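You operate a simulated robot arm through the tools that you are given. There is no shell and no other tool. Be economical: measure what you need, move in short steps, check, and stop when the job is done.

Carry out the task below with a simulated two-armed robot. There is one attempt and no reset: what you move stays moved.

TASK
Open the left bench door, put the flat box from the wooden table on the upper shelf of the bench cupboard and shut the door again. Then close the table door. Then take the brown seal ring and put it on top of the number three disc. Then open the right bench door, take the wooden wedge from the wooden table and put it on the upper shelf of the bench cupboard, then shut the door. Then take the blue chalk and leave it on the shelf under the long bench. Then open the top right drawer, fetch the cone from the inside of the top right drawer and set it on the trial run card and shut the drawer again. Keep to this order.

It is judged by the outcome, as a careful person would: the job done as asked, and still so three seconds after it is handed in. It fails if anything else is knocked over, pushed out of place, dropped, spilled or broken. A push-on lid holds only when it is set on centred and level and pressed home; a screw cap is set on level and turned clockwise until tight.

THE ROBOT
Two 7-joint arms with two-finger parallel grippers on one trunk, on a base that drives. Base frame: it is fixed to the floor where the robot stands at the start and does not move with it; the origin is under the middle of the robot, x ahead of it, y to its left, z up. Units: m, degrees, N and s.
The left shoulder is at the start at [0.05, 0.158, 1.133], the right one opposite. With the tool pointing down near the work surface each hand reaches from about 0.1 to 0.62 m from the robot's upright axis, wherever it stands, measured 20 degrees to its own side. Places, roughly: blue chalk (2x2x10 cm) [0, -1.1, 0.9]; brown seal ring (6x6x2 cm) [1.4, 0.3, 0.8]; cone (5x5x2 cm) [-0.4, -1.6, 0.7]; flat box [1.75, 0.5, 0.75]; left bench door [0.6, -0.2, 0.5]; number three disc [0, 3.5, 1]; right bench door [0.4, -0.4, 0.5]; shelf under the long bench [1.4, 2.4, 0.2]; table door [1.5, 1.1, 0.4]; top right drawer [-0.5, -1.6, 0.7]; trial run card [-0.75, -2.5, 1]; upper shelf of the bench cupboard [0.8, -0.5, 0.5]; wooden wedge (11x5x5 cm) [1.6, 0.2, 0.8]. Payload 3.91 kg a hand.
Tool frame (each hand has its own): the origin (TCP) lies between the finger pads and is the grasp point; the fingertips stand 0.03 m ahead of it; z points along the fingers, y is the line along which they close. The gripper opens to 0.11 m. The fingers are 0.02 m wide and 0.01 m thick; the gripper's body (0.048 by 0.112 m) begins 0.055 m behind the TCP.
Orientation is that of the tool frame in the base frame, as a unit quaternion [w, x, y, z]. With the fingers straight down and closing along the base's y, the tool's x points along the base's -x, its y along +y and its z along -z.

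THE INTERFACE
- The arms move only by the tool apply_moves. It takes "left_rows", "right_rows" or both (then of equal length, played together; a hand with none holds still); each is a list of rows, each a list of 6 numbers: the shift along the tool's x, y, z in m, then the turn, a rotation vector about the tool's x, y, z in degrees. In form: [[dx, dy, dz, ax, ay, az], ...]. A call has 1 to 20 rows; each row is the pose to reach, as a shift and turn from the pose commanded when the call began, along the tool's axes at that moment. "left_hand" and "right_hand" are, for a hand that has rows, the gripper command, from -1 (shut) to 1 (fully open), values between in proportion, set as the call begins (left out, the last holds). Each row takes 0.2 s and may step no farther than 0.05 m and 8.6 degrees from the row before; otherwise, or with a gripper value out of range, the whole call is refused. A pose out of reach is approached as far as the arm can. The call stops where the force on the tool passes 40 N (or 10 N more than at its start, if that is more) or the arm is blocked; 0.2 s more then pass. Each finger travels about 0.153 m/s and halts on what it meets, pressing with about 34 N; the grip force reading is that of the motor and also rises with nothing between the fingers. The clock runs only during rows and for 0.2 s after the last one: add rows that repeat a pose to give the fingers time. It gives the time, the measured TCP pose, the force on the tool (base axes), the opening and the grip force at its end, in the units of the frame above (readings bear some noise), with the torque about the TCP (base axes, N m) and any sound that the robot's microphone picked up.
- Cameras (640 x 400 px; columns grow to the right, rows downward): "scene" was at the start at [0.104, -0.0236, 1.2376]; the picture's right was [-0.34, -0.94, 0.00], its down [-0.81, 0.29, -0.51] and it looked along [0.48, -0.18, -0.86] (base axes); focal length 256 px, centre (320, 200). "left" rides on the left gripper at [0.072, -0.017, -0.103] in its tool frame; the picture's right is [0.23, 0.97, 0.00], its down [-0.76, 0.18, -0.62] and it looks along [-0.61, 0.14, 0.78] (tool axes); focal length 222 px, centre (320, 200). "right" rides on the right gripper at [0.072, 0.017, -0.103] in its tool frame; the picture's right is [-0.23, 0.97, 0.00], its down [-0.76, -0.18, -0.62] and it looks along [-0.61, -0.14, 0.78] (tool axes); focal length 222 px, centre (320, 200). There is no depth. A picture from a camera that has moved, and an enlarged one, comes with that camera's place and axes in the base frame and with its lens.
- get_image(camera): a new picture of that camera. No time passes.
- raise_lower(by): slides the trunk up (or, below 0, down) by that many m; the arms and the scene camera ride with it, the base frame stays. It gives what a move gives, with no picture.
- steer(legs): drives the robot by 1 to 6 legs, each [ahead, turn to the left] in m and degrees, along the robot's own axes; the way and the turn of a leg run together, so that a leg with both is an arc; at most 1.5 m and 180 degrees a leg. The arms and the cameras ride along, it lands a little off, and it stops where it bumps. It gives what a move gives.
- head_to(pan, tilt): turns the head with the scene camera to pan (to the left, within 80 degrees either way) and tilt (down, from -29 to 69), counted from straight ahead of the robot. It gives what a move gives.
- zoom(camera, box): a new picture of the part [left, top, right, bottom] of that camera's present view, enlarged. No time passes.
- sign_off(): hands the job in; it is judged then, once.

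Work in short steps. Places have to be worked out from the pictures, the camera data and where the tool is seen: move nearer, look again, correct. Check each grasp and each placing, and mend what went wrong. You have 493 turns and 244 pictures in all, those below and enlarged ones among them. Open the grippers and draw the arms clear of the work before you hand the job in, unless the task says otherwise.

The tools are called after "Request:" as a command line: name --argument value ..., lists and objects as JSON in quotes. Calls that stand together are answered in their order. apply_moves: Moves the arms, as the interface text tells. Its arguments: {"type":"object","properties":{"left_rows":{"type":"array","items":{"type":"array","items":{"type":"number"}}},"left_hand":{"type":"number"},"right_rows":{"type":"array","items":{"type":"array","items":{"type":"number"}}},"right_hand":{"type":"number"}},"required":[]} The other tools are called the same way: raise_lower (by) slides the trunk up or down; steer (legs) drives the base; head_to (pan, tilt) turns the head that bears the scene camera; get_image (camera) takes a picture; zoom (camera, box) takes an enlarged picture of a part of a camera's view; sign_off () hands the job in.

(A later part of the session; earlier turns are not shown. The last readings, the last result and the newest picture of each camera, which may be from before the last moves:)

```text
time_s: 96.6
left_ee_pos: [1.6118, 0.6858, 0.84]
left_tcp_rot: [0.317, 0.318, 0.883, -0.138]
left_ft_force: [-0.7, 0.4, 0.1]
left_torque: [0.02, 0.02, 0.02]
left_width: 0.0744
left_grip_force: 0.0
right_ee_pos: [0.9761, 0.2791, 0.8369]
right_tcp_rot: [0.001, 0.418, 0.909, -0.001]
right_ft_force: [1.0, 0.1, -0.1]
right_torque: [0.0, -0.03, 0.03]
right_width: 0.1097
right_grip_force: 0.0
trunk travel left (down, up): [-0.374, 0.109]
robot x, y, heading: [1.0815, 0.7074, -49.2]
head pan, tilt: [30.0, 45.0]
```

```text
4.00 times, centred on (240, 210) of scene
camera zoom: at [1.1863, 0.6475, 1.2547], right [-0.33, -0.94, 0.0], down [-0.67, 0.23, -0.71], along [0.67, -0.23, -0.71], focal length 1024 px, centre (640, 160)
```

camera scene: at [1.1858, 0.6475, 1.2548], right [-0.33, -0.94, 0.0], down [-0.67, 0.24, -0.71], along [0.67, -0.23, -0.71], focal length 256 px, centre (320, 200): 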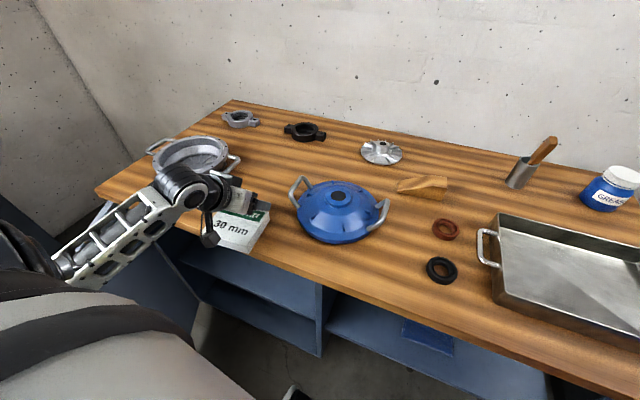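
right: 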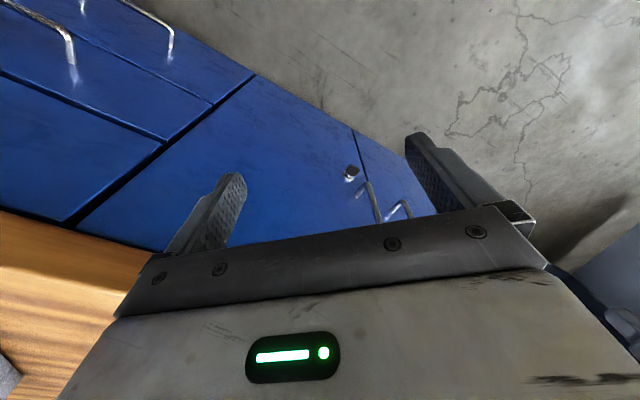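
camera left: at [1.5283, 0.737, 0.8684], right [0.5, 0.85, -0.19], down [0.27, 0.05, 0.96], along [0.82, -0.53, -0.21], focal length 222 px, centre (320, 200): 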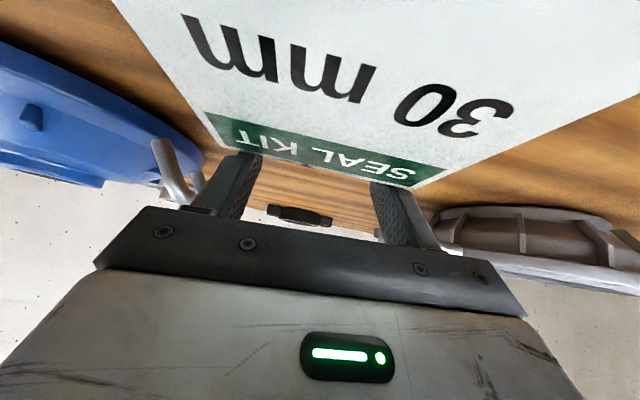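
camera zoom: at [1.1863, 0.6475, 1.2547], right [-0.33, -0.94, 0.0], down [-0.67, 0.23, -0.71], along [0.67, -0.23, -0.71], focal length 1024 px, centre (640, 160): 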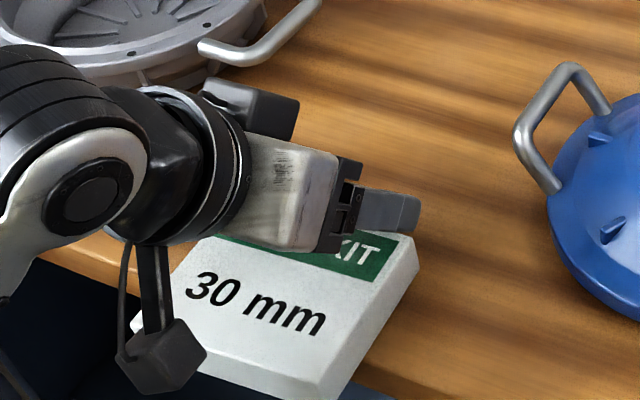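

Good overhang now. I lift the hand clear, and back the base 0.2 m to have room for a front pinch.

Request:
apply_moves --left_rows '[[-0.02, 0, -0.023, 0, 0, 0], [-0.04, 0, -0.046, 0, 0, 0], [-0.06, 0, -0.07, 0, 0, 0], [-0.075, 0, -0.09, 0, 0, 0]]'

Request:
steer --legs '[[-0.22, 0]]'

Request:
steer --legs '[[0, 6.5]]'

Request:
get_image --camera "scene"

```text
time_s: 97.6
left_ee_pos: [1.6136, 0.691, 0.9557]
left_tcp_rot: [0.318, 0.318, 0.882, -0.139]
left_ft_force: [-0.1, 0.4, -0.6]
left_torque: [-0.02, 0.02, 0.0]
left_width: 0.0742
left_grip_force: 0.2
right_ee_pos: [0.9769, 0.2776, 0.8378]
right_tcp_rot: [0.001, 0.418, 0.908, -0.001]
right_ft_force: [-0.1, -0.4, 0.2]
right_torque: [-0.03, 0.02, 0.06]
right_width: 0.1102
right_grip_force: 0.0
trunk travel left (down, up): [-0.374, 0.109]
robot x, y, heading: [1.0819, 0.7095, -49.2]
head pan, tilt: [30.0, 45.0]
```

```text
time_s: 99.3
left_ee_pos: [1.4692, 0.8575, 0.955]
left_tcp_rot: [0.318, 0.319, 0.882, -0.137]
left_ft_force: [-0.4, -0.7, 0.3]
left_torque: [0.02, -0.01, -0.01]
left_width: 0.074
left_grip_force: 0.0
right_ee_pos: [0.8295, 0.4461, 0.8377]
right_tcp_rot: [0.001, 0.419, 0.908, -0.001]
right_ft_force: [-0.1, -0.7, -0.9]
right_torque: [0.0, 0.0, 0.01]
right_width: 0.1101
right_grip_force: 0.1
trunk travel left (down, up): [-0.374, 0.109]
robot x, y, heading: [0.9403, 0.8763, -49.4]
head pan, tilt: [30.0, 45.0]
```

```text
time_s: 100.2
left_ee_pos: [1.4678, 0.9159, 0.9545]
left_tcp_rot: [0.325, 0.27, 0.898, -0.121]
left_ft_force: [-0.2, -0.3, 0.3]
left_torque: [0.01, 0.03, -0.01]
left_width: 0.074
left_grip_force: 0.0
right_ee_pos: [0.8781, 0.4376, 0.8373]
right_tcp_rot: [0.001, 0.368, 0.93, 0.0]
right_ft_force: [0.3, -1.0, -0.1]
right_torque: [0.02, -0.03, 0.0]
right_width: 0.1098
right_grip_force: 0.1
trunk travel left (down, up): [-0.374, 0.109]
robot x, y, heading: [0.9408, 0.8702, -43.1]
head pan, tilt: [30.0, 45.0]
```

```text
193 pictures are left
camera scene: at [1.0482, 0.8276, 1.2547], right [-0.23, -0.97, 0.0], down [-0.69, 0.16, -0.71], along [0.69, -0.16, -0.71], focal length 256 px, centre (320, 200)
```

scene: 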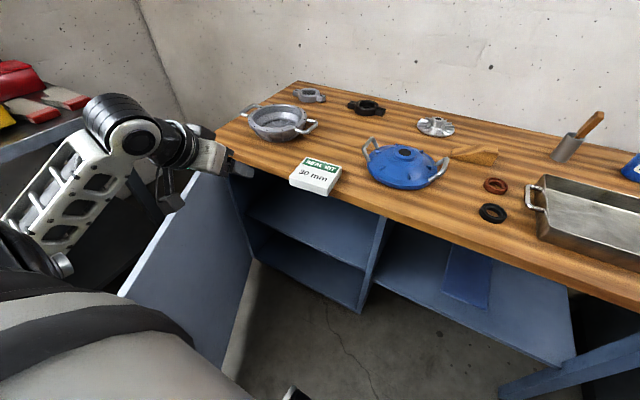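

Request:
zoom --camera "scene" --box '[240, 130, 400, 230]'

```text
4.00 times, centred on (320, 180) of scene
camera zoom: at [1.0482, 0.8276, 1.2547], right [-0.23, -0.97, 0.0], down [-0.69, 0.16, -0.71], along [0.69, -0.16, -0.71], focal length 1024 px, centre (320, 280)
```

zoom: 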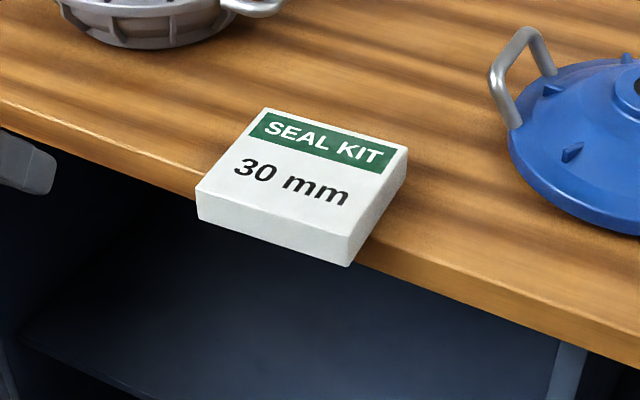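

Box overhangs ~3 cm with front mid at (F 0.752, L 1.727). I level the left hand in front of it, above.

Request:
apply_moves --left_rows '[[0.001, -0.012, 0.008, 0, -7, 0], [0.002, -0.024, 0.017, 0, -14, 0], [0.003, -0.036, 0.025, 0, -21, 0], [0.005, -0.048, 0.034, 0, -28, 0], [0.006, -0.06, 0.042, 0, -35, 0], [0.007, -0.072, 0.05, 0, -42, 0], [0.008, -0.0836, 0.0588, 0, -49.4, 0], [0.008, -0.0836, 0.0588, 0, -49.4, 0]]'

Request:
apply_moves --left_rows '[[0, 0, 0, 0, 0, 8.2], [0, 0, 0, 0, 0, 16.4], [0, 0, 0, 0, 0, 24.6], [0, 0, 0, 0, 0, 32.8], [0, 0, 0, 0, 0, 41], [0, 0, 0, 0, 0, 49.2], [0, 0, 0, 0, 0, 57.4], [0, 0, 0, 0, 0, 65.6], [0, 0, 0, 0, 0, 73.8], [0, 0, 0, 0, 0, 82], [0, 0, 0, 0, 0, 90], [0, 0, 0, 0, 0, 90]]' --left_hand 0.05

Request:
get_image --camera "left"

```text
time_s: 102.0
left_ee_pos: [1.4464, 0.8263, 0.9073]
left_tcp_rot: [0.671, 0.194, 0.681, -0.222]
left_ft_force: [-0.3, -0.9, 0.2]
left_torque: [-0.01, -0.01, 0.01]
left_width: 0.0743
left_grip_force: 0.0
right_ee_pos: [0.8795, 0.4383, 0.8381]
right_tcp_rot: [0.001, 0.368, 0.93, 0.0]
right_ft_force: [0.2, -0.1, 0.1]
right_torque: [0.01, 0.01, -0.01]
right_width: 0.1102
right_grip_force: 0.1
trunk travel left (down, up): [-0.374, 0.109]
robot x, y, heading: [0.9383, 0.8709, -43.1]
head pan, tilt: [30.0, 45.0]
```

```text
time_s: 104.6
left_ee_pos: [1.4458, 0.8283, 0.9082]
left_tcp_rot: [0.631, 0.619, 0.343, 0.318]
left_ft_force: [-0.1, 0.3, 0.8]
left_torque: [-0.01, -0.02, -0.03]
left_width: 0.0577
left_grip_force: 0.1
right_ee_pos: [0.8792, 0.4373, 0.8389]
right_tcp_rot: [0.002, 0.368, 0.93, -0.001]
right_ft_force: [0.3, -0.4, 0.4]
right_torque: [0.03, -0.02, 0.04]
right_width: 0.1101
right_grip_force: 0.0
trunk travel left (down, up): [-0.374, 0.109]
robot x, y, heading: [0.9406, 0.8729, -43.5]
head pan, tilt: [30.0, 45.0]
```

```text
191 pictures are left
camera left: at [1.4013, 0.9454, 0.8883], right [0.15, 0.22, 0.96], down [-0.94, -0.27, 0.21], along [0.31, -0.94, 0.16], focal length 222 px, centre (320, 200)
```

left: 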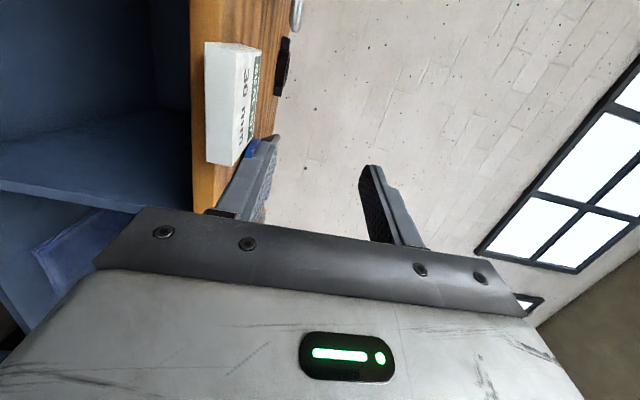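

Level and rolled; now lower to box mid-height (z 0.81), align, and creep forward.

Request:
apply_moves --left_rows '[[-0.005, -0.03, 0, 0, 0, 0], [-0.01, -0.06, 0, 0, 0, 0], [-0.019, -0.098, 0.005, 0, 0, 0], [-0.019, -0.098, 0.04, 0, 0, 0], [-0.019, -0.098, 0.07, 0, 0, 0]]'

Request:
get_image --camera "left"

Request:
get_image --camera "scene"

```text
time_s: 105.8
left_ee_pos: [1.4901, 0.7675, 0.8102]
left_tcp_rot: [0.631, 0.619, 0.344, 0.317]
left_ft_force: [0.7, -0.1, 1.2]
left_torque: [-0.01, -0.04, 0.01]
left_width: 0.0575
left_grip_force: 0.0
right_ee_pos: [0.8792, 0.4376, 0.8385]
right_tcp_rot: [0.0, 0.368, 0.93, 0.0]
right_ft_force: [0.1, -0.6, 0.2]
right_torque: [-0.01, 0.04, 0.01]
right_width: 0.1102
right_grip_force: 0.0
trunk travel left (down, up): [-0.374, 0.109]
robot x, y, heading: [0.9378, 0.8735, -43.4]
head pan, tilt: [30.0, 45.0]
```

```text
190 pictures are left
camera left: at [1.4447, 0.8856, 0.7894], right [0.15, 0.22, 0.96], down [-0.94, -0.27, 0.21], along [0.31, -0.94, 0.17], focal length 222 px, centre (320, 200)
```

left: 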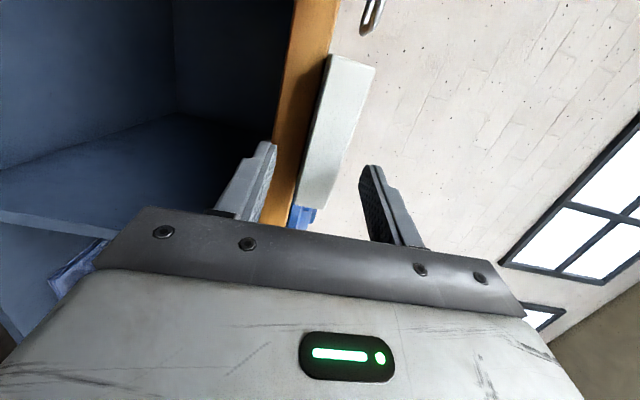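

```text
189 pictures are left
camera scene: at [1.0483, 0.8275, 1.2547], right [-0.23, -0.97, 0.0], down [-0.69, 0.16, -0.71], along [0.69, -0.16, -0.71], focal length 256 px, centre (320, 200)
```

scene: 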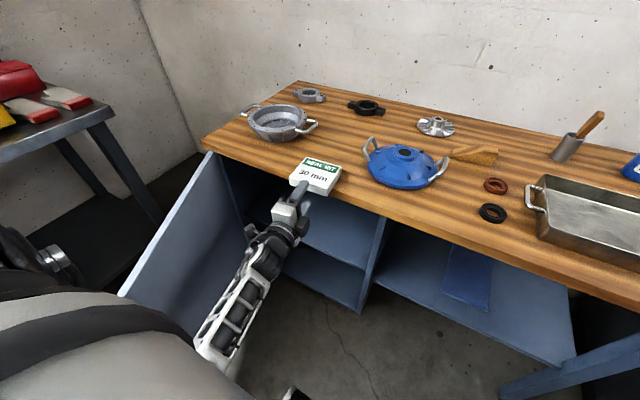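

Box lies between upper and lower finger. Forward 3.3 cm more, slowly.

Request:
apply_moves --left_rows '[[0, 0, 0.012, 0, 0, 0], [0, 0, 0.024, 0, 0, 0], [0, 0, 0.032, 0, 0, 0]]'

Request:
get_image --camera "left"

Request:
zoom --camera "scene" --box '[240, 130, 400, 230]'

```text
time_s: 106.6
left_ee_pos: [1.517, 0.7504, 0.8113]
left_tcp_rot: [0.632, 0.619, 0.343, 0.317]
left_ft_force: [-0.5, 0.6, -0.7]
left_torque: [0.01, 0.03, 0.03]
left_width: 0.0578
left_grip_force: 0.0
right_ee_pos: [0.8789, 0.4376, 0.838]
right_tcp_rot: [0.001, 0.368, 0.93, 0.0]
right_ft_force: [-0.7, 0.3, 0.7]
right_torque: [0.01, -0.02, -0.01]
right_width: 0.1098
right_grip_force: 0.1
trunk travel left (down, up): [-0.374, 0.109]
robot x, y, heading: [0.9401, 0.8792, -43.0]
head pan, tilt: [30.0, 45.0]
```

```text
188 pictures are left
camera left: at [1.4717, 0.8682, 0.7913], right [0.15, 0.22, 0.96], down [-0.94, -0.27, 0.21], along [0.31, -0.94, 0.17], focal length 222 px, centre (320, 200)
```

left: 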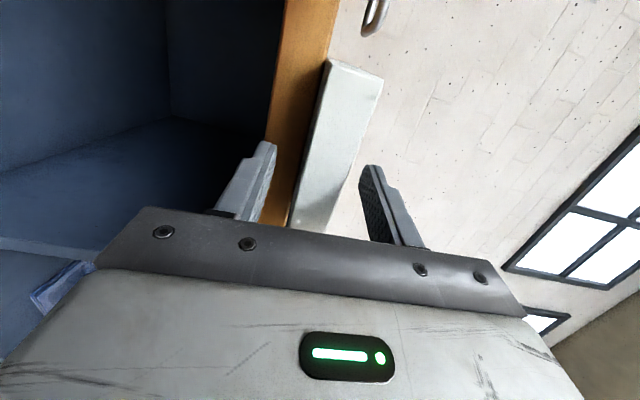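

```text
4.00 times, centred on (320, 180) of scene
camera zoom: at [1.0481, 0.8275, 1.2547], right [-0.23, -0.97, 0.0], down [-0.69, 0.16, -0.71], along [0.69, -0.16, -0.71], focal length 1024 px, centre (320, 280)
```

zoom: 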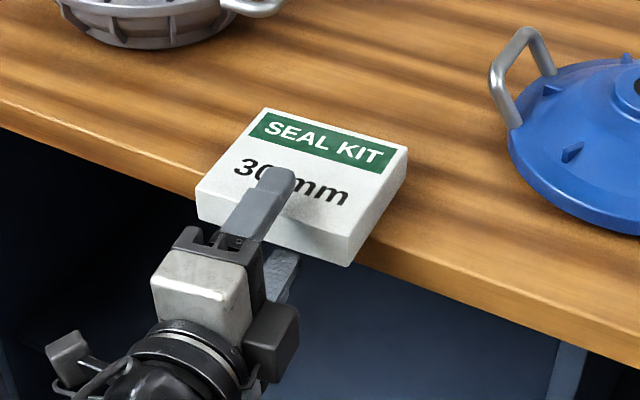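

Fingers straddle the box (one above, one beneath). Close.

Request:
apply_moves --left_rows '[[0, 0, 0, 0, 0, 0], [0, 0, 0, 0, 0, 0], [0, 0, 0, 0, 0, 0]]' --left_hand -1

Request:
apply_moves --left_rows '[[0, 0.015, 0, 0, 0, 0], [0, 0.03, 0, 0, 0, 0], [0, 0.05, 0, 0, 0, 0]]'

Request:
zoom --camera "scene" --box '[200, 110, 400, 235]'

```text
time_s: 107.4
left_ee_pos: [1.5166, 0.7502, 0.814]
left_tcp_rot: [0.633, 0.618, 0.342, 0.317]
left_ft_force: [4.8, -1.0, 9.4]
left_torque: [0.16, -0.81, -0.08]
left_width: 0.0277
left_grip_force: 33.8
right_ee_pos: [0.8785, 0.4371, 0.8379]
right_tcp_rot: [0.001, 0.369, 0.93, -0.001]
right_ft_force: [-0.3, 0.0, 0.0]
right_torque: [-0.02, 0.03, 0.01]
right_width: 0.1099
right_grip_force: 0.1
trunk travel left (down, up): [-0.374, 0.109]
robot x, y, heading: [0.9402, 0.8726, -43.2]
head pan, tilt: [30.0, 45.0]
```

```text
time_s: 108.2
left_ee_pos: [1.5181, 0.752, 0.861]
left_tcp_rot: [0.631, 0.619, 0.344, 0.317]
left_ft_force: [-0.4, 0.4, -1.6]
left_torque: [0.08, 0.11, -0.02]
left_width: 0.0272
left_grip_force: 34.2
right_ee_pos: [0.8793, 0.4376, 0.8382]
right_tcp_rot: [0.0, 0.369, 0.929, -0.001]
right_ft_force: [-0.8, 1.2, 0.1]
right_torque: [0.03, -0.01, 0.02]
right_width: 0.11
right_grip_force: 0.0
trunk travel left (down, up): [-0.374, 0.109]
robot x, y, heading: [0.9376, 0.8767, -43.0]
head pan, tilt: [30.0, 45.0]
```

```text
3.20 times, centred on (300, 172) of scene
camera zoom: at [1.0483, 0.8275, 1.2547], right [-0.23, -0.97, 0.0], down [-0.69, 0.16, -0.71], along [0.69, -0.16, -0.71], focal length 819 px, centre (384, 288)
```

zoom: 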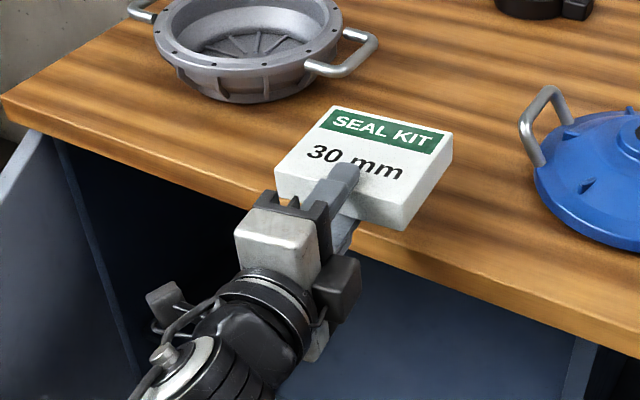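

Box is held firmly (width 2.7 cm). I raise the trunk slightly, back off, and drive back parallel to the bench cupboard.

Request:
raise_lower --by 0.06

Request:
steer --legs '[[-0.53, 0], [0, -90], [1.3, 0], [0, 90]]'

Request:
head_to --pan 10 --tilt 40

Request:
get_image --camera "scene"

```text
time_s: 109.2
left_ee_pos: [1.5185, 0.754, 0.9204]
left_tcp_rot: [0.63, 0.62, 0.344, 0.316]
left_ft_force: [0.5, -0.4, -1.9]
left_torque: [0.05, 0.06, 0.02]
left_width: 0.0275
left_grip_force: 34.1
right_ee_pos: [0.8793, 0.4366, 0.8983]
right_tcp_rot: [0.0, 0.368, 0.93, -0.001]
right_ft_force: [0.5, 0.3, 0.1]
right_torque: [0.02, -0.05, 0.0]
right_width: 0.1101
right_grip_force: 0.0
trunk travel left (down, up): [-0.434, 0.049]
robot x, y, heading: [0.9391, 0.8721, -43.2]
head pan, tilt: [30.0, 45.0]
```

```text
time_s: 126.1
left_ee_pos: [0.2037, 0.1634, 0.9217]
left_tcp_rot: [0.639, 0.628, 0.327, 0.3]
left_ft_force: [0.0, -0.8, -2.6]
left_torque: [0.07, 0.1, 0.01]
left_width: 0.0274
left_grip_force: 34.2
right_ee_pos: [-0.4497, -0.1199, 0.8976]
right_tcp_rot: [0.001, 0.392, 0.92, 0.0]
right_ft_force: [-0.1, 0.7, 0.4]
right_torque: [-0.03, -0.01, 0.02]
right_width: 0.11
right_grip_force: 0.1
trunk travel left (down, up): [-0.434, 0.049]
robot x, y, heading: [-0.3692, 0.3115, -46.3]
head pan, tilt: [30.0, 45.0]
```

```text
time_s: 126.9
left_ee_pos: [0.2045, 0.1624, 0.9205]
left_tcp_rot: [0.639, 0.628, 0.327, 0.301]
left_ft_force: [-0.9, -0.2, -1.5]
left_torque: [0.08, 0.09, 0.01]
left_width: 0.0274
left_grip_force: 34.5
right_ee_pos: [-0.4503, -0.1202, 0.897]
right_tcp_rot: [0.001, 0.392, 0.92, 0.0]
right_ft_force: [-0.3, 0.0, -0.1]
right_torque: [-0.01, 0.0, 0.03]
right_width: 0.1102
right_grip_force: 0.0
trunk travel left (down, up): [-0.434, 0.049]
robot x, y, heading: [-0.3697, 0.3151, -46.2]
head pan, tilt: [10.0, 40.0]
```

```text
185 pictures are left
camera scene: at [-0.2705, 0.2336, 1.3219], right [-0.59, -0.81, 0.0], down [-0.52, 0.38, -0.77], along [0.62, -0.45, -0.64], focal length 256 px, centre (320, 200)
```

scene: 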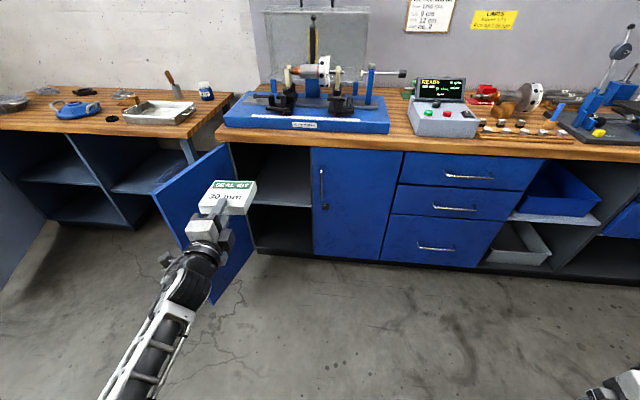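

I straighten the heading, lower the trunk so that the box is at shelf height (~z 0.57), and square the box to the cupboard.

Request:
steer --legs '[[0, 3]]'

Request:
raise_lower --by -0.34

Request:
apply_moves --left_rows '[[0, 0, 0, 0, -4, 0], [0, 0, 0, 0, -8, 0]]'

Request:
steer --legs '[[0.33, 0]]'

Request:
get_image --camera "scene"

```text
time_s: 127.8
left_ee_pos: [0.2126, 0.194, 0.92]
left_tcp_rot: [0.63, 0.619, 0.345, 0.317]
left_ft_force: [-0.4, 0.5, -1.5]
left_torque: [0.04, 0.05, 0.02]
left_width: 0.0277
left_grip_force: 34.6
right_ee_pos: [-0.4273, -0.1235, 0.8978]
right_tcp_rot: [0.0, 0.368, 0.93, 0.0]
right_ft_force: [-0.7, 0.1, 1.0]
right_torque: [0.0, -0.03, 0.0]
right_width: 0.1097
right_grip_force: 0.0
trunk travel left (down, up): [-0.434, 0.049]
robot x, y, heading: [-0.3698, 0.3143, -43.1]
head pan, tilt: [10.0, 40.0]
```

```text
time_s: 131.1
left_ee_pos: [0.2127, 0.1934, 0.5808]
left_tcp_rot: [0.631, 0.619, 0.344, 0.316]
left_ft_force: [-0.4, 0.1, -1.7]
left_torque: [0.08, 0.09, -0.03]
left_width: 0.0275
left_grip_force: 34.6
right_ee_pos: [-0.4277, -0.1239, 0.5588]
right_tcp_rot: [0.0, 0.366, 0.931, 0.0]
right_ft_force: [-0.9, 0.4, 0.7]
right_torque: [-0.01, -0.01, -0.01]
right_width: 0.11
right_grip_force: 0.0
trunk travel left (down, up): [-0.094, 0.389]
robot x, y, heading: [-0.3672, 0.3115, -43.1]
head pan, tilt: [10.0, 40.0]
```

```text
time_s: 131.7
left_ee_pos: [0.2123, 0.1928, 0.5803]
left_tcp_rot: [0.653, 0.64, 0.299, 0.273]
left_ft_force: [-0.3, -0.4, -2.3]
left_torque: [0.09, 0.08, -0.01]
left_width: 0.0274
left_grip_force: 33.7
right_ee_pos: [-0.4267, -0.1235, 0.5579]
right_tcp_rot: [-0.001, 0.368, 0.93, 0.0]
right_ft_force: [-0.6, -0.5, 0.4]
right_torque: [0.01, 0.02, 0.01]
right_width: 0.1099
right_grip_force: 0.1
trunk travel left (down, up): [-0.094, 0.389]
robot x, y, heading: [-0.3677, 0.316, -43.2]
head pan, tilt: [10.0, 40.0]
```

```text
time_s: 133.9
left_ee_pos: [0.4592, -0.0338, 0.5795]
left_tcp_rot: [0.653, 0.639, 0.301, 0.274]
left_ft_force: [0.1, -0.5, -1.4]
left_torque: [0.05, 0.11, -0.02]
left_width: 0.0273
left_grip_force: 33.7
right_ee_pos: [-0.178, -0.3536, 0.5585]
right_tcp_rot: [0.0, 0.365, 0.931, -0.001]
right_ft_force: [-0.9, 0.1, 0.0]
right_torque: [0.0, -0.05, 0.03]
right_width: 0.1101
right_grip_force: 0.1
trunk travel left (down, up): [-0.094, 0.389]
robot x, y, heading: [-0.1177, 0.0842, -43.0]
head pan, tilt: [10.0, 40.0]
```

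```text
184 pictures are left
camera scene: at [-0.019, 0.009, 0.982], right [-0.54, -0.84, 0.0], down [-0.54, 0.35, -0.77], along [0.64, -0.42, -0.64], focal length 256 px, centre (320, 200)
```

scene: 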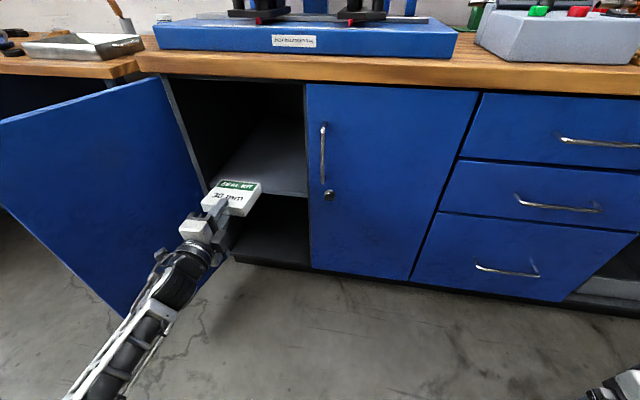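

Hand is aligned with the opening (L 0.28–0.63); shelf top ≈ z 0.465. I drive 15 cm forward, then extend the arm.

Request:
steer --legs '[[0.15, 0]]'

Request:
apply_moves --left_rows '[[0, -0.015, 0.03, 0, 0, 0], [0, -0.03, 0.06, 0, 0, 0], [0, -0.04, 0.09, 0, 0, 0], [0, -0.04, 0.12, 0, 0, 0], [0, -0.04, 0.15, 0, 0, 0]]'

Request:
get_image --camera "scene"

Request:
get_image --camera "left"

```text
time_s: 135.3
left_ee_pos: [0.5712, -0.1351, 0.5811]
left_tcp_rot: [0.652, 0.638, 0.302, 0.276]
left_ft_force: [-0.9, -0.5, -1.9]
left_torque: [0.06, 0.1, 0.0]
left_width: 0.0276
left_grip_force: 34.3
right_ee_pos: [-0.0636, -0.4572, 0.5574]
right_tcp_rot: [-0.001, 0.363, 0.932, -0.001]
right_ft_force: [-0.6, 1.1, -0.2]
right_torque: [0.0, -0.03, -0.02]
right_width: 0.1101
right_grip_force: 0.3
trunk travel left (down, up): [-0.094, 0.389]
robot x, y, heading: [-0.0059, -0.0183, -42.4]
head pan, tilt: [10.0, 40.0]
```

```text
time_s: 136.5
left_ee_pos: [0.6834, -0.2378, 0.5391]
left_tcp_rot: [0.652, 0.639, 0.302, 0.275]
left_ft_force: [-0.8, 0.3, -2.3]
left_torque: [0.1, 0.05, -0.02]
left_width: 0.0275
left_grip_force: 33.7
right_ee_pos: [-0.065, -0.4572, 0.5588]
right_tcp_rot: [0.0, 0.364, 0.932, 0.001]
right_ft_force: [-0.8, -0.2, -0.1]
right_torque: [0.02, 0.02, -0.01]
right_width: 0.1098
right_grip_force: 0.1
trunk travel left (down, up): [-0.094, 0.389]
robot x, y, heading: [-0.0088, -0.0215, -42.9]
head pan, tilt: [10.0, 40.0]
```

```text
183 pictures are left
camera scene: at [0.0931, -0.0943, 0.982], right [-0.54, -0.84, 0.0], down [-0.54, 0.35, -0.77], along [0.64, -0.41, -0.64], focal length 256 px, centre (320, 200)
```

scene: 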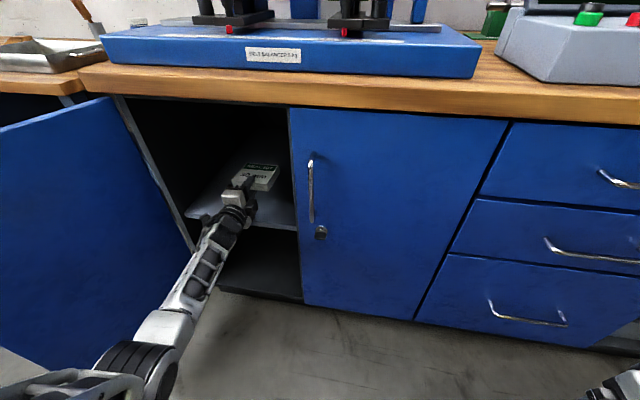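

```text
182 pictures are left
camera left: at [0.654, -0.1152, 0.5185], right [0.18, 0.2, 0.96], down [-0.97, -0.15, 0.21], along [0.18, -0.97, 0.17], focal length 222 px, centre (320, 200)
```

left: 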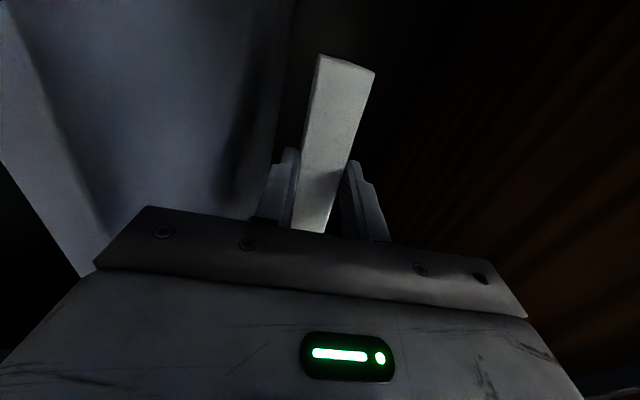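

Box is inside; since the gripper body reaches 5.6 cm below the fingers, I pull back 3 cm so that the body stays in front of the shelf edge, then lower stepwise.

Request:
apply_moves --left_rows '[[0, 0, -0.03, 0, 0, 0], [0, -0.015, -0.03, 0, 0, 0], [0, -0.03, -0.03, 0, 0, 0]]'

Request:
apply_moves --left_rows '[[0, -0.004, 0, 0, 0, 0], [0, -0.008, 0, 0, 0, 0], [0, -0.012, 0, 0, 0, 0], [0, -0.016, 0, 0, 0, 0], [0, -0.02, 0, 0, 0, 0], [0, -0.024, 0, 0, 0, 0], [0, -0.028, 0, 0, 0, 0]]'

Request:
get_image --camera "scene"

```text
time_s: 137.3
left_ee_pos: [0.6607, -0.2202, 0.51]
left_tcp_rot: [0.653, 0.638, 0.301, 0.276]
left_ft_force: [-1.0, 0.2, -1.3]
left_torque: [0.07, 0.1, -0.02]
left_width: 0.0273
left_grip_force: 34.2
right_ee_pos: [-0.0646, -0.4576, 0.5569]
right_tcp_rot: [0.0, 0.364, 0.931, 0.0]
right_ft_force: [-0.3, -0.5, -0.6]
right_torque: [0.0, 0.0, -0.01]
right_width: 0.1098
right_grip_force: 0.1
trunk travel left (down, up): [-0.094, 0.389]
robot x, y, heading: [-0.0106, -0.016, -42.6]
head pan, tilt: [10.0, 40.0]
```

```text
time_s: 138.9
left_ee_pos: [0.6601, -0.2189, 0.488]
left_tcp_rot: [0.656, 0.635, 0.299, 0.278]
left_ft_force: [-5.7, 5.1, 18.8]
left_torque: [0.66, 0.41, 0.09]
left_width: 0.0273
left_grip_force: 33.4
right_ee_pos: [-0.0665, -0.4582, 0.5582]
right_tcp_rot: [0.002, 0.364, 0.932, 0.0]
right_ft_force: [-0.1, -0.5, 0.6]
right_torque: [0.03, -0.04, 0.01]
right_width: 0.1098
right_grip_force: 0.0
trunk travel left (down, up): [-0.094, 0.389]
robot x, y, heading: [-0.0099, -0.0225, -42.8]
head pan, tilt: [10.0, 40.0]
```

```text
181 pictures are left
camera scene: at [0.0914, -0.0937, 0.9827], right [-0.54, -0.84, 0.0], down [-0.54, 0.35, -0.77], along [0.65, -0.41, -0.64], focal length 256 px, centre (320, 200)
```

scene: 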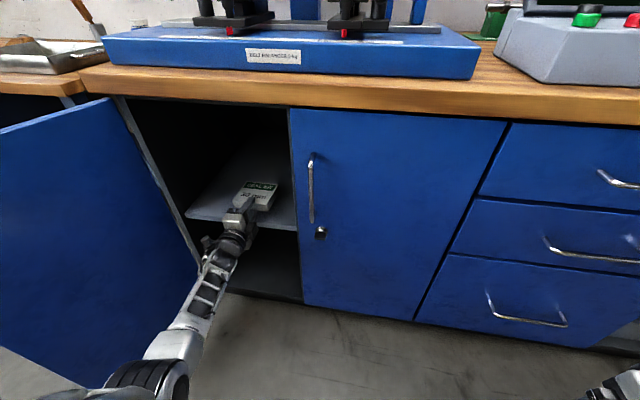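

Finger now touches the shelf (z≈0.465). I relieve the press slightly and pitch 5° down so the box's far edge settles on the shelf.

Request:
apply_moves --left_rows '[[0, 0.006, 0, 2, 0, 0], [0, 0.008, 0, 4, 0, 0], [0, 0.008, 0, 6, 0, 0]]'

Request:
zoom --camera "scene" --box '[170, 140, 330, 240]'

```text
time_s: 139.7
left_ee_pos: [0.659, -0.218, 0.4887]
left_tcp_rot: [0.616, 0.672, 0.318, 0.259]
left_ft_force: [-0.9, 0.7, -0.7]
left_torque: [0.06, 0.11, 0.02]
left_width: 0.027
left_grip_force: 33.9
right_ee_pos: [-0.0645, -0.4568, 0.5572]
right_tcp_rot: [0.0, 0.364, 0.931, 0.0]
right_ft_force: [0.5, 0.5, 0.5]
right_torque: [-0.02, -0.02, -0.01]
right_width: 0.11
right_grip_force: 0.1
trunk travel left (down, up): [-0.094, 0.389]
robot x, y, heading: [-0.0078, -0.0214, -42.7]
head pan, tilt: [10.0, 40.0]
```

```text
4.00 times, centred on (250, 190) of scene
camera zoom: at [0.093, -0.0943, 0.9818], right [-0.54, -0.84, 0.0], down [-0.54, 0.35, -0.77], along [0.64, -0.41, -0.64], focal length 1024 px, centre (600, 240)
```

zoom: 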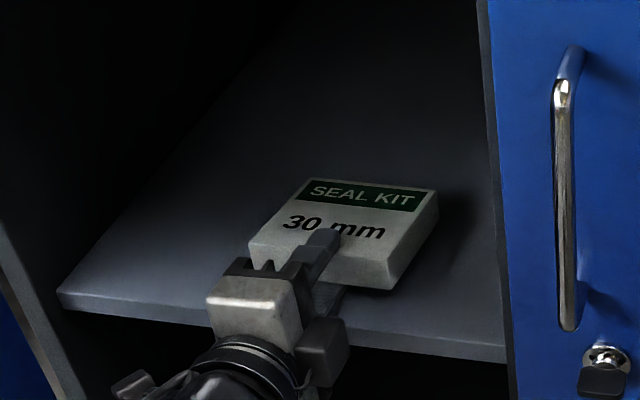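

Request:
apply_moves --left_rows '[[0, -0.003, 0, 0, 0, 0], [0, -0.006, 0, 0, 0, 0], [0, -0.006, 0, 0, 0, 0]]'

```text
time_s: 140.5
left_ee_pos: [0.659, -0.2193, 0.489]
left_tcp_rot: [0.62, 0.67, 0.314, 0.261]
left_ft_force: [1.3, 1.2, 11.3]
left_torque: [0.27, -0.02, 0.01]
left_width: 0.0272
left_grip_force: 33.9
right_ee_pos: [-0.0653, -0.4563, 0.5576]
right_tcp_rot: [0.001, 0.364, 0.931, 0.0]
right_ft_force: [-0.5, -0.8, -0.2]
right_torque: [-0.02, 0.0, 0.03]
right_width: 0.1099
right_grip_force: 0.0
trunk travel left (down, up): [-0.094, 0.389]
robot x, y, heading: [-0.0078, -0.0216, -42.3]
head pan, tilt: [10.0, 40.0]
```

Box's far edge rests on the shelf. I open a little while rising equally so the lower finger stays put, then withdraw straight back.

Request:
apply_moves --left_rows '[[0, 0.007, 0, 0, 0, 0], [0, 0.007, 0, 0, 0, 0]]' --left_hand -0.2

Request:
apply_moves --left_rows '[[0, 0, -0.01, 0, 0, 0], [0, 0, -0.02, 0, 0, 0], [0, 0, -0.03, 0, 0, 0], [0, 0, -0.045, 0, 0, 0], [0, 0, -0.06, 0, 0, 0], [0, 0, -0.09, 0, 0, 0], [0, 0, -0.12, 0, 0, 0]]'

Request:
zoom --camera "scene" --box '[170, 140, 330, 240]'

```text
time_s: 141.1
left_ee_pos: [0.6597, -0.2194, 0.4938]
left_tcp_rot: [0.62, 0.67, 0.315, 0.259]
left_ft_force: [5.5, -3.8, 10.3]
left_torque: [-0.02, -0.21, -0.1]
left_width: 0.0383
left_grip_force: 0.1
right_ee_pos: [-0.0658, -0.4575, 0.558]
right_tcp_rot: [0.0, 0.365, 0.931, 0.0]
right_ft_force: [-1.0, 0.2, -0.3]
right_torque: [0.01, 0.02, 0.0]
right_width: 0.1099
right_grip_force: 0.1
trunk travel left (down, up): [-0.094, 0.389]
robot x, y, heading: [-0.0085, -0.0249, -42.8]
head pan, tilt: [10.0, 40.0]
```

```text
time_s: 142.7
left_ee_pos: [0.573, -0.1407, 0.505]
left_tcp_rot: [0.618, 0.672, 0.316, 0.259]
left_ft_force: [-0.6, 0.1, -0.4]
left_torque: [0.0, 0.0, -0.02]
left_width: 0.0442
left_grip_force: 0.1
right_ee_pos: [-0.0641, -0.4568, 0.5579]
right_tcp_rot: [0.001, 0.364, 0.931, 0.0]
right_ft_force: [-1.0, 0.1, 0.3]
right_torque: [-0.01, 0.02, -0.02]
right_width: 0.11
right_grip_force: 0.0
trunk travel left (down, up): [-0.094, 0.389]
robot x, y, heading: [-0.0064, -0.0251, -42.7]
head pan, tilt: [10.0, 40.0]
```

```text
4.00 times, centred on (250, 190) of scene
camera zoom: at [0.093, -0.0943, 0.982], right [-0.54, -0.84, 0.0], down [-0.54, 0.35, -0.77], along [0.64, -0.41, -0.64], focal length 1024 px, centre (600, 240)
```

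zoom: 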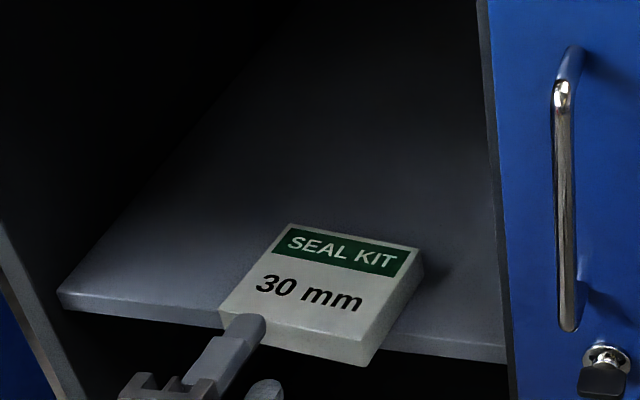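

The finger dragged the box forward: it now overhangs the shelf front ~2 cm. I close the fingers and push it back in by its front face.

Request:
apply_moves --left_rows '[[0, 0, -0.03, -2, 0, 0], [0, -0.01, -0.03, -4, 0, 0], [0, -0.02, -0.03, -5.5, 0, 0], [0, -0.025, -0.03, -5.5, 0, 0]]' --left_hand -1

Request:
zoom --camera "scene" --box '[170, 140, 330, 240]'

```text
time_s: 143.7
left_ee_pos: [0.5471, -0.1168, 0.4832]
left_tcp_rot: [0.65, 0.641, 0.303, 0.275]
left_ft_force: [0.0, -0.2, 0.1]
left_torque: [-0.01, 0.0, -0.03]
left_width: 0.0
left_grip_force: 34.7
right_ee_pos: [-0.065, -0.4567, 0.5574]
right_tcp_rot: [0.0, 0.364, 0.931, 0.0]
right_ft_force: [-0.2, -0.2, 0.1]
right_torque: [0.0, -0.01, 0.0]
right_width: 0.11
right_grip_force: 0.0
trunk travel left (down, up): [-0.094, 0.389]
robot x, y, heading: [-0.0042, -0.0183, -42.4]
head pan, tilt: [10.0, 40.0]
```

```text
4.00 times, centred on (250, 190) of scene
camera zoom: at [0.093, -0.0943, 0.982], right [-0.54, -0.84, 0.0], down [-0.54, 0.35, -0.77], along [0.64, -0.41, -0.64], focal length 1024 px, centre (600, 240)
```

zoom: 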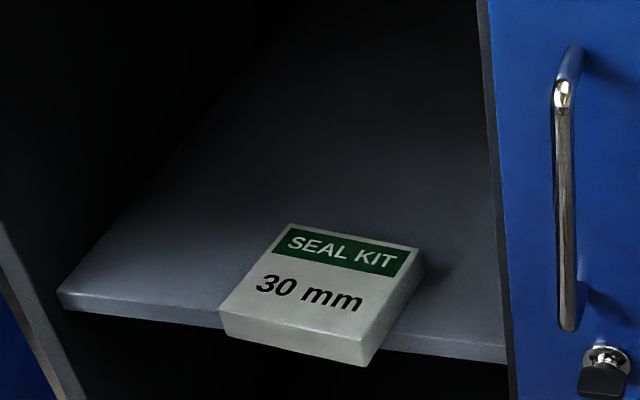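

Box is resting stably. Now push its front centre inward ~7 cm.

Request:
apply_moves --left_rows '[[0, -0.004, 0.03, 0, 0, 0], [0, -0.004, 0.055, 0, 0, 0], [0, -0.004, 0.065, 0, 0, 0], [0, -0.004, 0.075, 0, 0, 0], [0, -0.004, 0.085, 0, 0, 0], [0, -0.004, 0.095, 0, 0, 0], [0, -0.004, 0.105, 0, 0, 0], [0, -0.004, 0.115, 0, 0, 0], [0, -0.004, 0.125, 0, 0, 0], [0, -0.004, 0.135, 0, 0, 0], [0, -0.004, 0.145, 0, 0, 0]]'

Request:
zoom --camera "scene" --box '[170, 140, 330, 240]'

```text
time_s: 146.1
left_ee_pos: [0.6562, -0.2158, 0.4783]
left_tcp_rot: [0.65, 0.64, 0.304, 0.274]
left_ft_force: [0.0, 1.0, 0.6]
left_torque: [0.0, -0.01, -0.02]
left_width: 0.0001
left_grip_force: 34.0
right_ee_pos: [-0.0653, -0.4572, 0.5568]
right_tcp_rot: [0.001, 0.364, 0.931, 0.0]
right_ft_force: [-0.1, 0.1, 0.7]
right_torque: [0.01, 0.0, -0.01]
right_width: 0.1101
right_grip_force: 0.2
trunk travel left (down, up): [-0.094, 0.389]
robot x, y, heading: [-0.0102, -0.023, -42.6]
head pan, tilt: [10.0, 40.0]
```

```text
4.00 times, centred on (250, 190) of scene
camera zoom: at [0.093, -0.0942, 0.982], right [-0.54, -0.84, 0.0], down [-0.54, 0.35, -0.77], along [0.64, -0.41, -0.64], focal length 1024 px, centre (600, 240)
```

zoom: 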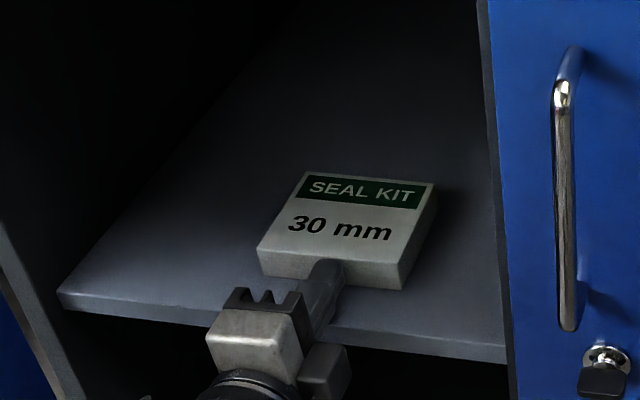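

Box is fully on the shelf. Retract the hand and back the robot off to close the door.

Request:
apply_moves --left_rows '[[0, 0.005, -0.03, 0, 0, 0], [0, 0.01, -0.07, 0, 0, 0], [0, 0.02, -0.11, 0, 0, 0], [0, 0.03, -0.15, 0, 0, 0], [0, 0.03, -0.18, 0, 0, 0]]'

Request:
steer --legs '[[-0.42, 0], [0, 90], [0.3, 0], [0, -90]]'

Request:
head_to --pan 10 --tilt 35

Request:
get_image --camera "scene"

```text
time_s: 147.3
left_ee_pos: [0.5205, -0.0954, 0.5091]
left_tcp_rot: [0.65, 0.641, 0.303, 0.274]
left_ft_force: [0.2, -0.4, 0.1]
left_torque: [0.01, -0.03, 0.02]
left_width: 0.0002
left_grip_force: 34.2
right_ee_pos: [-0.0649, -0.4578, 0.5582]
right_tcp_rot: [0.0, 0.364, 0.931, 0.0]
right_ft_force: [-0.3, -0.6, 0.0]
right_torque: [0.03, 0.0, 0.03]
right_width: 0.1101
right_grip_force: 0.0
trunk travel left (down, up): [-0.094, 0.389]
robot x, y, heading: [-0.0076, -0.0234, -42.7]
head pan, tilt: [10.0, 40.0]
```

```text
time_s: 159.1
left_ee_pos: [0.4268, 0.3807, 0.5098]
left_tcp_rot: [0.655, 0.646, 0.29, 0.262]
left_ft_force: [-0.1, 1.0, 0.3]
left_torque: [-0.01, 0.01, 0.02]
left_width: 0.0
left_grip_force: 33.8
right_ee_pos: [-0.1725, 0.0394, 0.5569]
right_tcp_rot: [0.001, 0.381, 0.925, 0.0]
right_ft_force: [-0.4, 0.1, -0.1]
right_torque: [-0.01, 0.01, 0.0]
right_width: 0.1102
right_grip_force: 0.0
trunk travel left (down, up): [-0.094, 0.389]
robot x, y, heading: [-0.0996, 0.4738, -44.7]
head pan, tilt: [10.0, 40.0]
```

```text
time_s: 159.8
left_ee_pos: [0.426, 0.3793, 0.5093]
left_tcp_rot: [0.655, 0.646, 0.291, 0.262]
left_ft_force: [0.3, -0.3, 0.5]
left_torque: [0.03, 0.03, 0.0]
left_width: 0.0
left_grip_force: 33.3
right_ee_pos: [-0.1738, 0.0397, 0.5579]
right_tcp_rot: [0.001, 0.381, 0.925, 0.0]
right_ft_force: [-0.3, 0.2, -0.1]
right_torque: [0.03, 0.0, 0.0]
right_width: 0.11
right_grip_force: 0.1
trunk travel left (down, up): [-0.094, 0.389]
robot x, y, heading: [-0.0968, 0.473, -45.0]
head pan, tilt: [10.0, 35.0]
```

```text
176 pictures are left
camera scene: at [0.0013, 0.3952, 0.9895], right [-0.57, -0.82, 0.0], down [-0.47, 0.33, -0.82], along [0.67, -0.47, -0.57], focal length 256 px, centre (320, 200)
```

scene: 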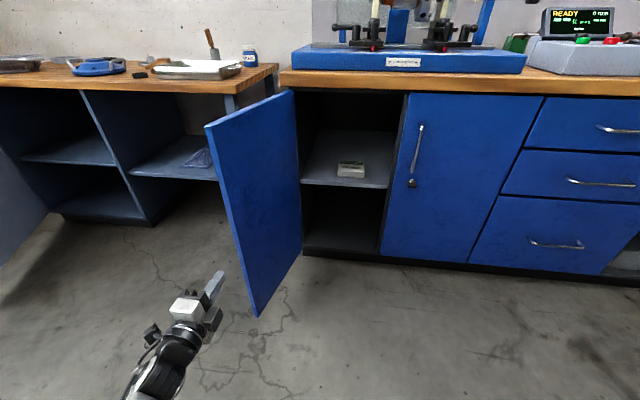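

Box sits well inside. I take the hand around to the outer side of the open door (below its handle), to swing it shut.

Request:
apply_moves --left_rows '[[0.045, -0.02, 0, 0, 0, 0], [0.09, -0.04, 0, 0, 0, 0], [0.135, -0.06, 0, 0, 0, 0], [0.15, -0.06, 0.04, 0, 0, 0], [0.15, -0.06, 0.08, 0, 0, 0], [0.15, -0.06, 0.12, 0, 0, 0], [0.15, -0.06, 0.16, 0, 0, 0], [0.15, -0.06, 0.18, 0, 0, 0]]'

Request:
get_image --camera "scene"

```text
time_s: 161.6
left_ee_pos: [0.643, 0.3651, 0.4479]
left_tcp_rot: [0.654, 0.647, 0.29, 0.263]
left_ft_force: [0.4, 0.3, -0.5]
left_torque: [0.01, 0.04, 0.0]
left_width: 0.0002
left_grip_force: 34.6
left hand out of reach, approached as far as the arm can: row 7, 8
right_ee_pos: [-0.172, 0.0399, 0.5584]
right_tcp_rot: [0.001, 0.382, 0.924, 0.0]
right_ft_force: [-0.2, 0.3, -1.0]
right_torque: [0.04, 0.0, 0.01]
right_width: 0.1099
right_grip_force: 0.0
trunk travel left (down, up): [-0.094, 0.389]
robot x, y, heading: [-0.104, 0.4739, -44.8]
head pan, tilt: [10.0, 35.0]
```

```text
175 pictures are left
camera scene: at [0.0012, 0.3952, 0.9896], right [-0.57, -0.82, 0.0], down [-0.47, 0.33, -0.82], along [0.67, -0.47, -0.57], focal length 256 px, centre (320, 200)
```

scene: 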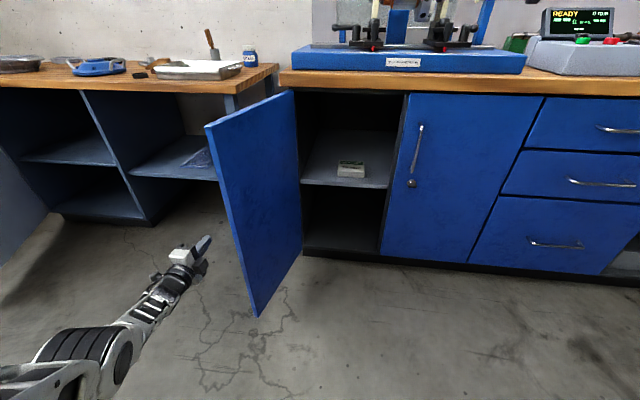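

Hand is outside the door beyond its edge. Sweep right slowly.

Request:
apply_moves --left_rows '[[-0.03, 0, 0, 0, 0, 0], [-0.06, 0, 0, 0, 0, 0], [-0.08, 0, 0, 0, 0, 0], [-0.09, 0, 0, 0, 0, 0], [-0.1, 0, 0, 0, 0, 0], [-0.11, 0, 0, 0, 0, 0], [-0.12, 0, 0, 0, 0, 0], [-0.13, 0, 0, 0, 0, 0], [-0.145, 0, 0, 0, 0, 0], [-0.16, 0, 0, 0, 0, 0], [-0.175, 0, 0, 0, 0, 0], [-0.19, 0, 0.002, 0, 0, 0], [-0.205, 0, 0.005, 0, 0, 0], [-0.22, 0, 0.008, 0, 0, 0], [-0.24, 0, 0.012, 0, 0, 0], [-0.26, 0, 0.018, 0, 0, 0], [-0.28, 0, 0.024, 0, 0, 0], [-0.3, 0, 0.032, 0, 0, 0]]'

Request:
get_image --camera "scene"

```text
time_s: 164.7
left_ee_pos: [0.5407, 0.2551, 0.4854]
left_tcp_rot: [0.63, 0.657, 0.258, 0.325]
left_ft_force: [-0.3, -0.1, -0.3]
left_torque: [-0.01, -0.02, 0.06]
left_width: 0.0003
left_grip_force: 33.8
right_ee_pos: [-0.1802, 0.0415, 0.5692]
right_tcp_rot: [0.013, 0.38, 0.925, 0.002]
right_ft_force: [-0.1, 0.0, 1.5]
right_torque: [-0.06, 0.04, -0.01]
right_width: 0.1099
right_grip_force: 0.1
trunk travel left (down, up): [-0.094, 0.389]
robot x, y, heading: [-0.0974, 0.4736, -44.7]
head pan, tilt: [10.0, 35.0]
stopped in row 15 (left hand): the arm was blocked; the commanded pose is now the measured one
```

```text
174 pictures are left
camera scene: at [-0.016, 0.3991, 1.0039], right [-0.57, -0.82, -0.01], down [-0.45, 0.32, -0.83], along [0.69, -0.47, -0.55], focal length 256 px, centre (320, 200)
```

scene: 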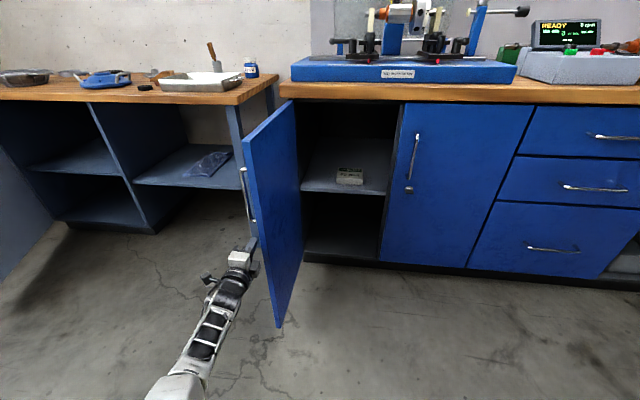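

The arm blocked and the body tilted slightly - probably the elbow pressing on the base. I back out left a little, then raise the trunk.

Request:
apply_moves --left_rows '[[0.015, 0.0, 0, 0, 0, 0], [0.03, 0.01, 0, 0, 0, 0]]'

Request:
raise_lower --by 0.1

Request:
get_image --camera "scene"

```text
time_s: 165.5
left_ee_pos: [0.5364, 0.2413, 0.4982]
left_tcp_rot: [0.646, 0.649, 0.274, 0.294]
left_ft_force: [-0.1, -0.1, -0.2]
left_torque: [0.0, 0.0, 0.02]
left_width: 0.0
left_grip_force: 33.7
right_ee_pos: [-0.1797, 0.0411, 0.5696]
right_tcp_rot: [0.013, 0.381, 0.924, 0.003]
right_ft_force: [-0.1, 0.4, 0.0]
right_torque: [0.01, 0.0, 0.01]
right_width: 0.11
right_grip_force: 0.1
trunk travel left (down, up): [-0.094, 0.389]
robot x, y, heading: [-0.0992, 0.4733, -44.9]
head pan, tilt: [10.0, 35.0]
stopped in row 2 (left hand): the arm was blocked; the commanded pose is now the measured one
```

```text
time_s: 166.6
left_ee_pos: [0.539, 0.2418, 0.5466]
left_tcp_rot: [0.631, 0.664, 0.284, 0.284]
left_ft_force: [0.4, -0.7, -8.6]
left_torque: [0.17, 0.08, 0.06]
left_width: 0.0003
left_grip_force: 33.7
right_ee_pos: [-0.1726, 0.0408, 0.6453]
right_tcp_rot: [0.0, 0.382, 0.924, 0.0]
right_ft_force: [1.5, 0.6, -0.7]
right_torque: [0.01, 0.0, -0.01]
right_width: 0.11
right_grip_force: 0.1
trunk travel left (down, up): [-0.182, 0.301]
robot x, y, heading: [-0.1013, 0.4755, -45.1]
head pan, tilt: [10.0, 35.0]
stopped: the force on the tool passed its limit at 52 N (the readings are from after the stop); the commanded pose is now the measured one
```

```text
173 pictures are left
camera scene: at [0.0022, 0.3942, 1.0774], right [-0.57, -0.82, 0.0], down [-0.47, 0.33, -0.82], along [0.67, -0.47, -0.57], focal length 256 px, centre (320, 200)
```

scene: 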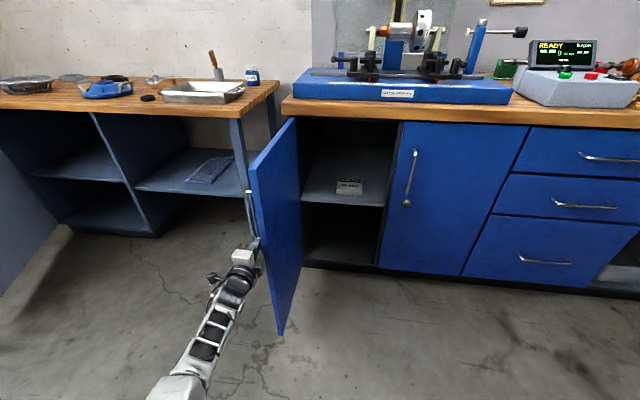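

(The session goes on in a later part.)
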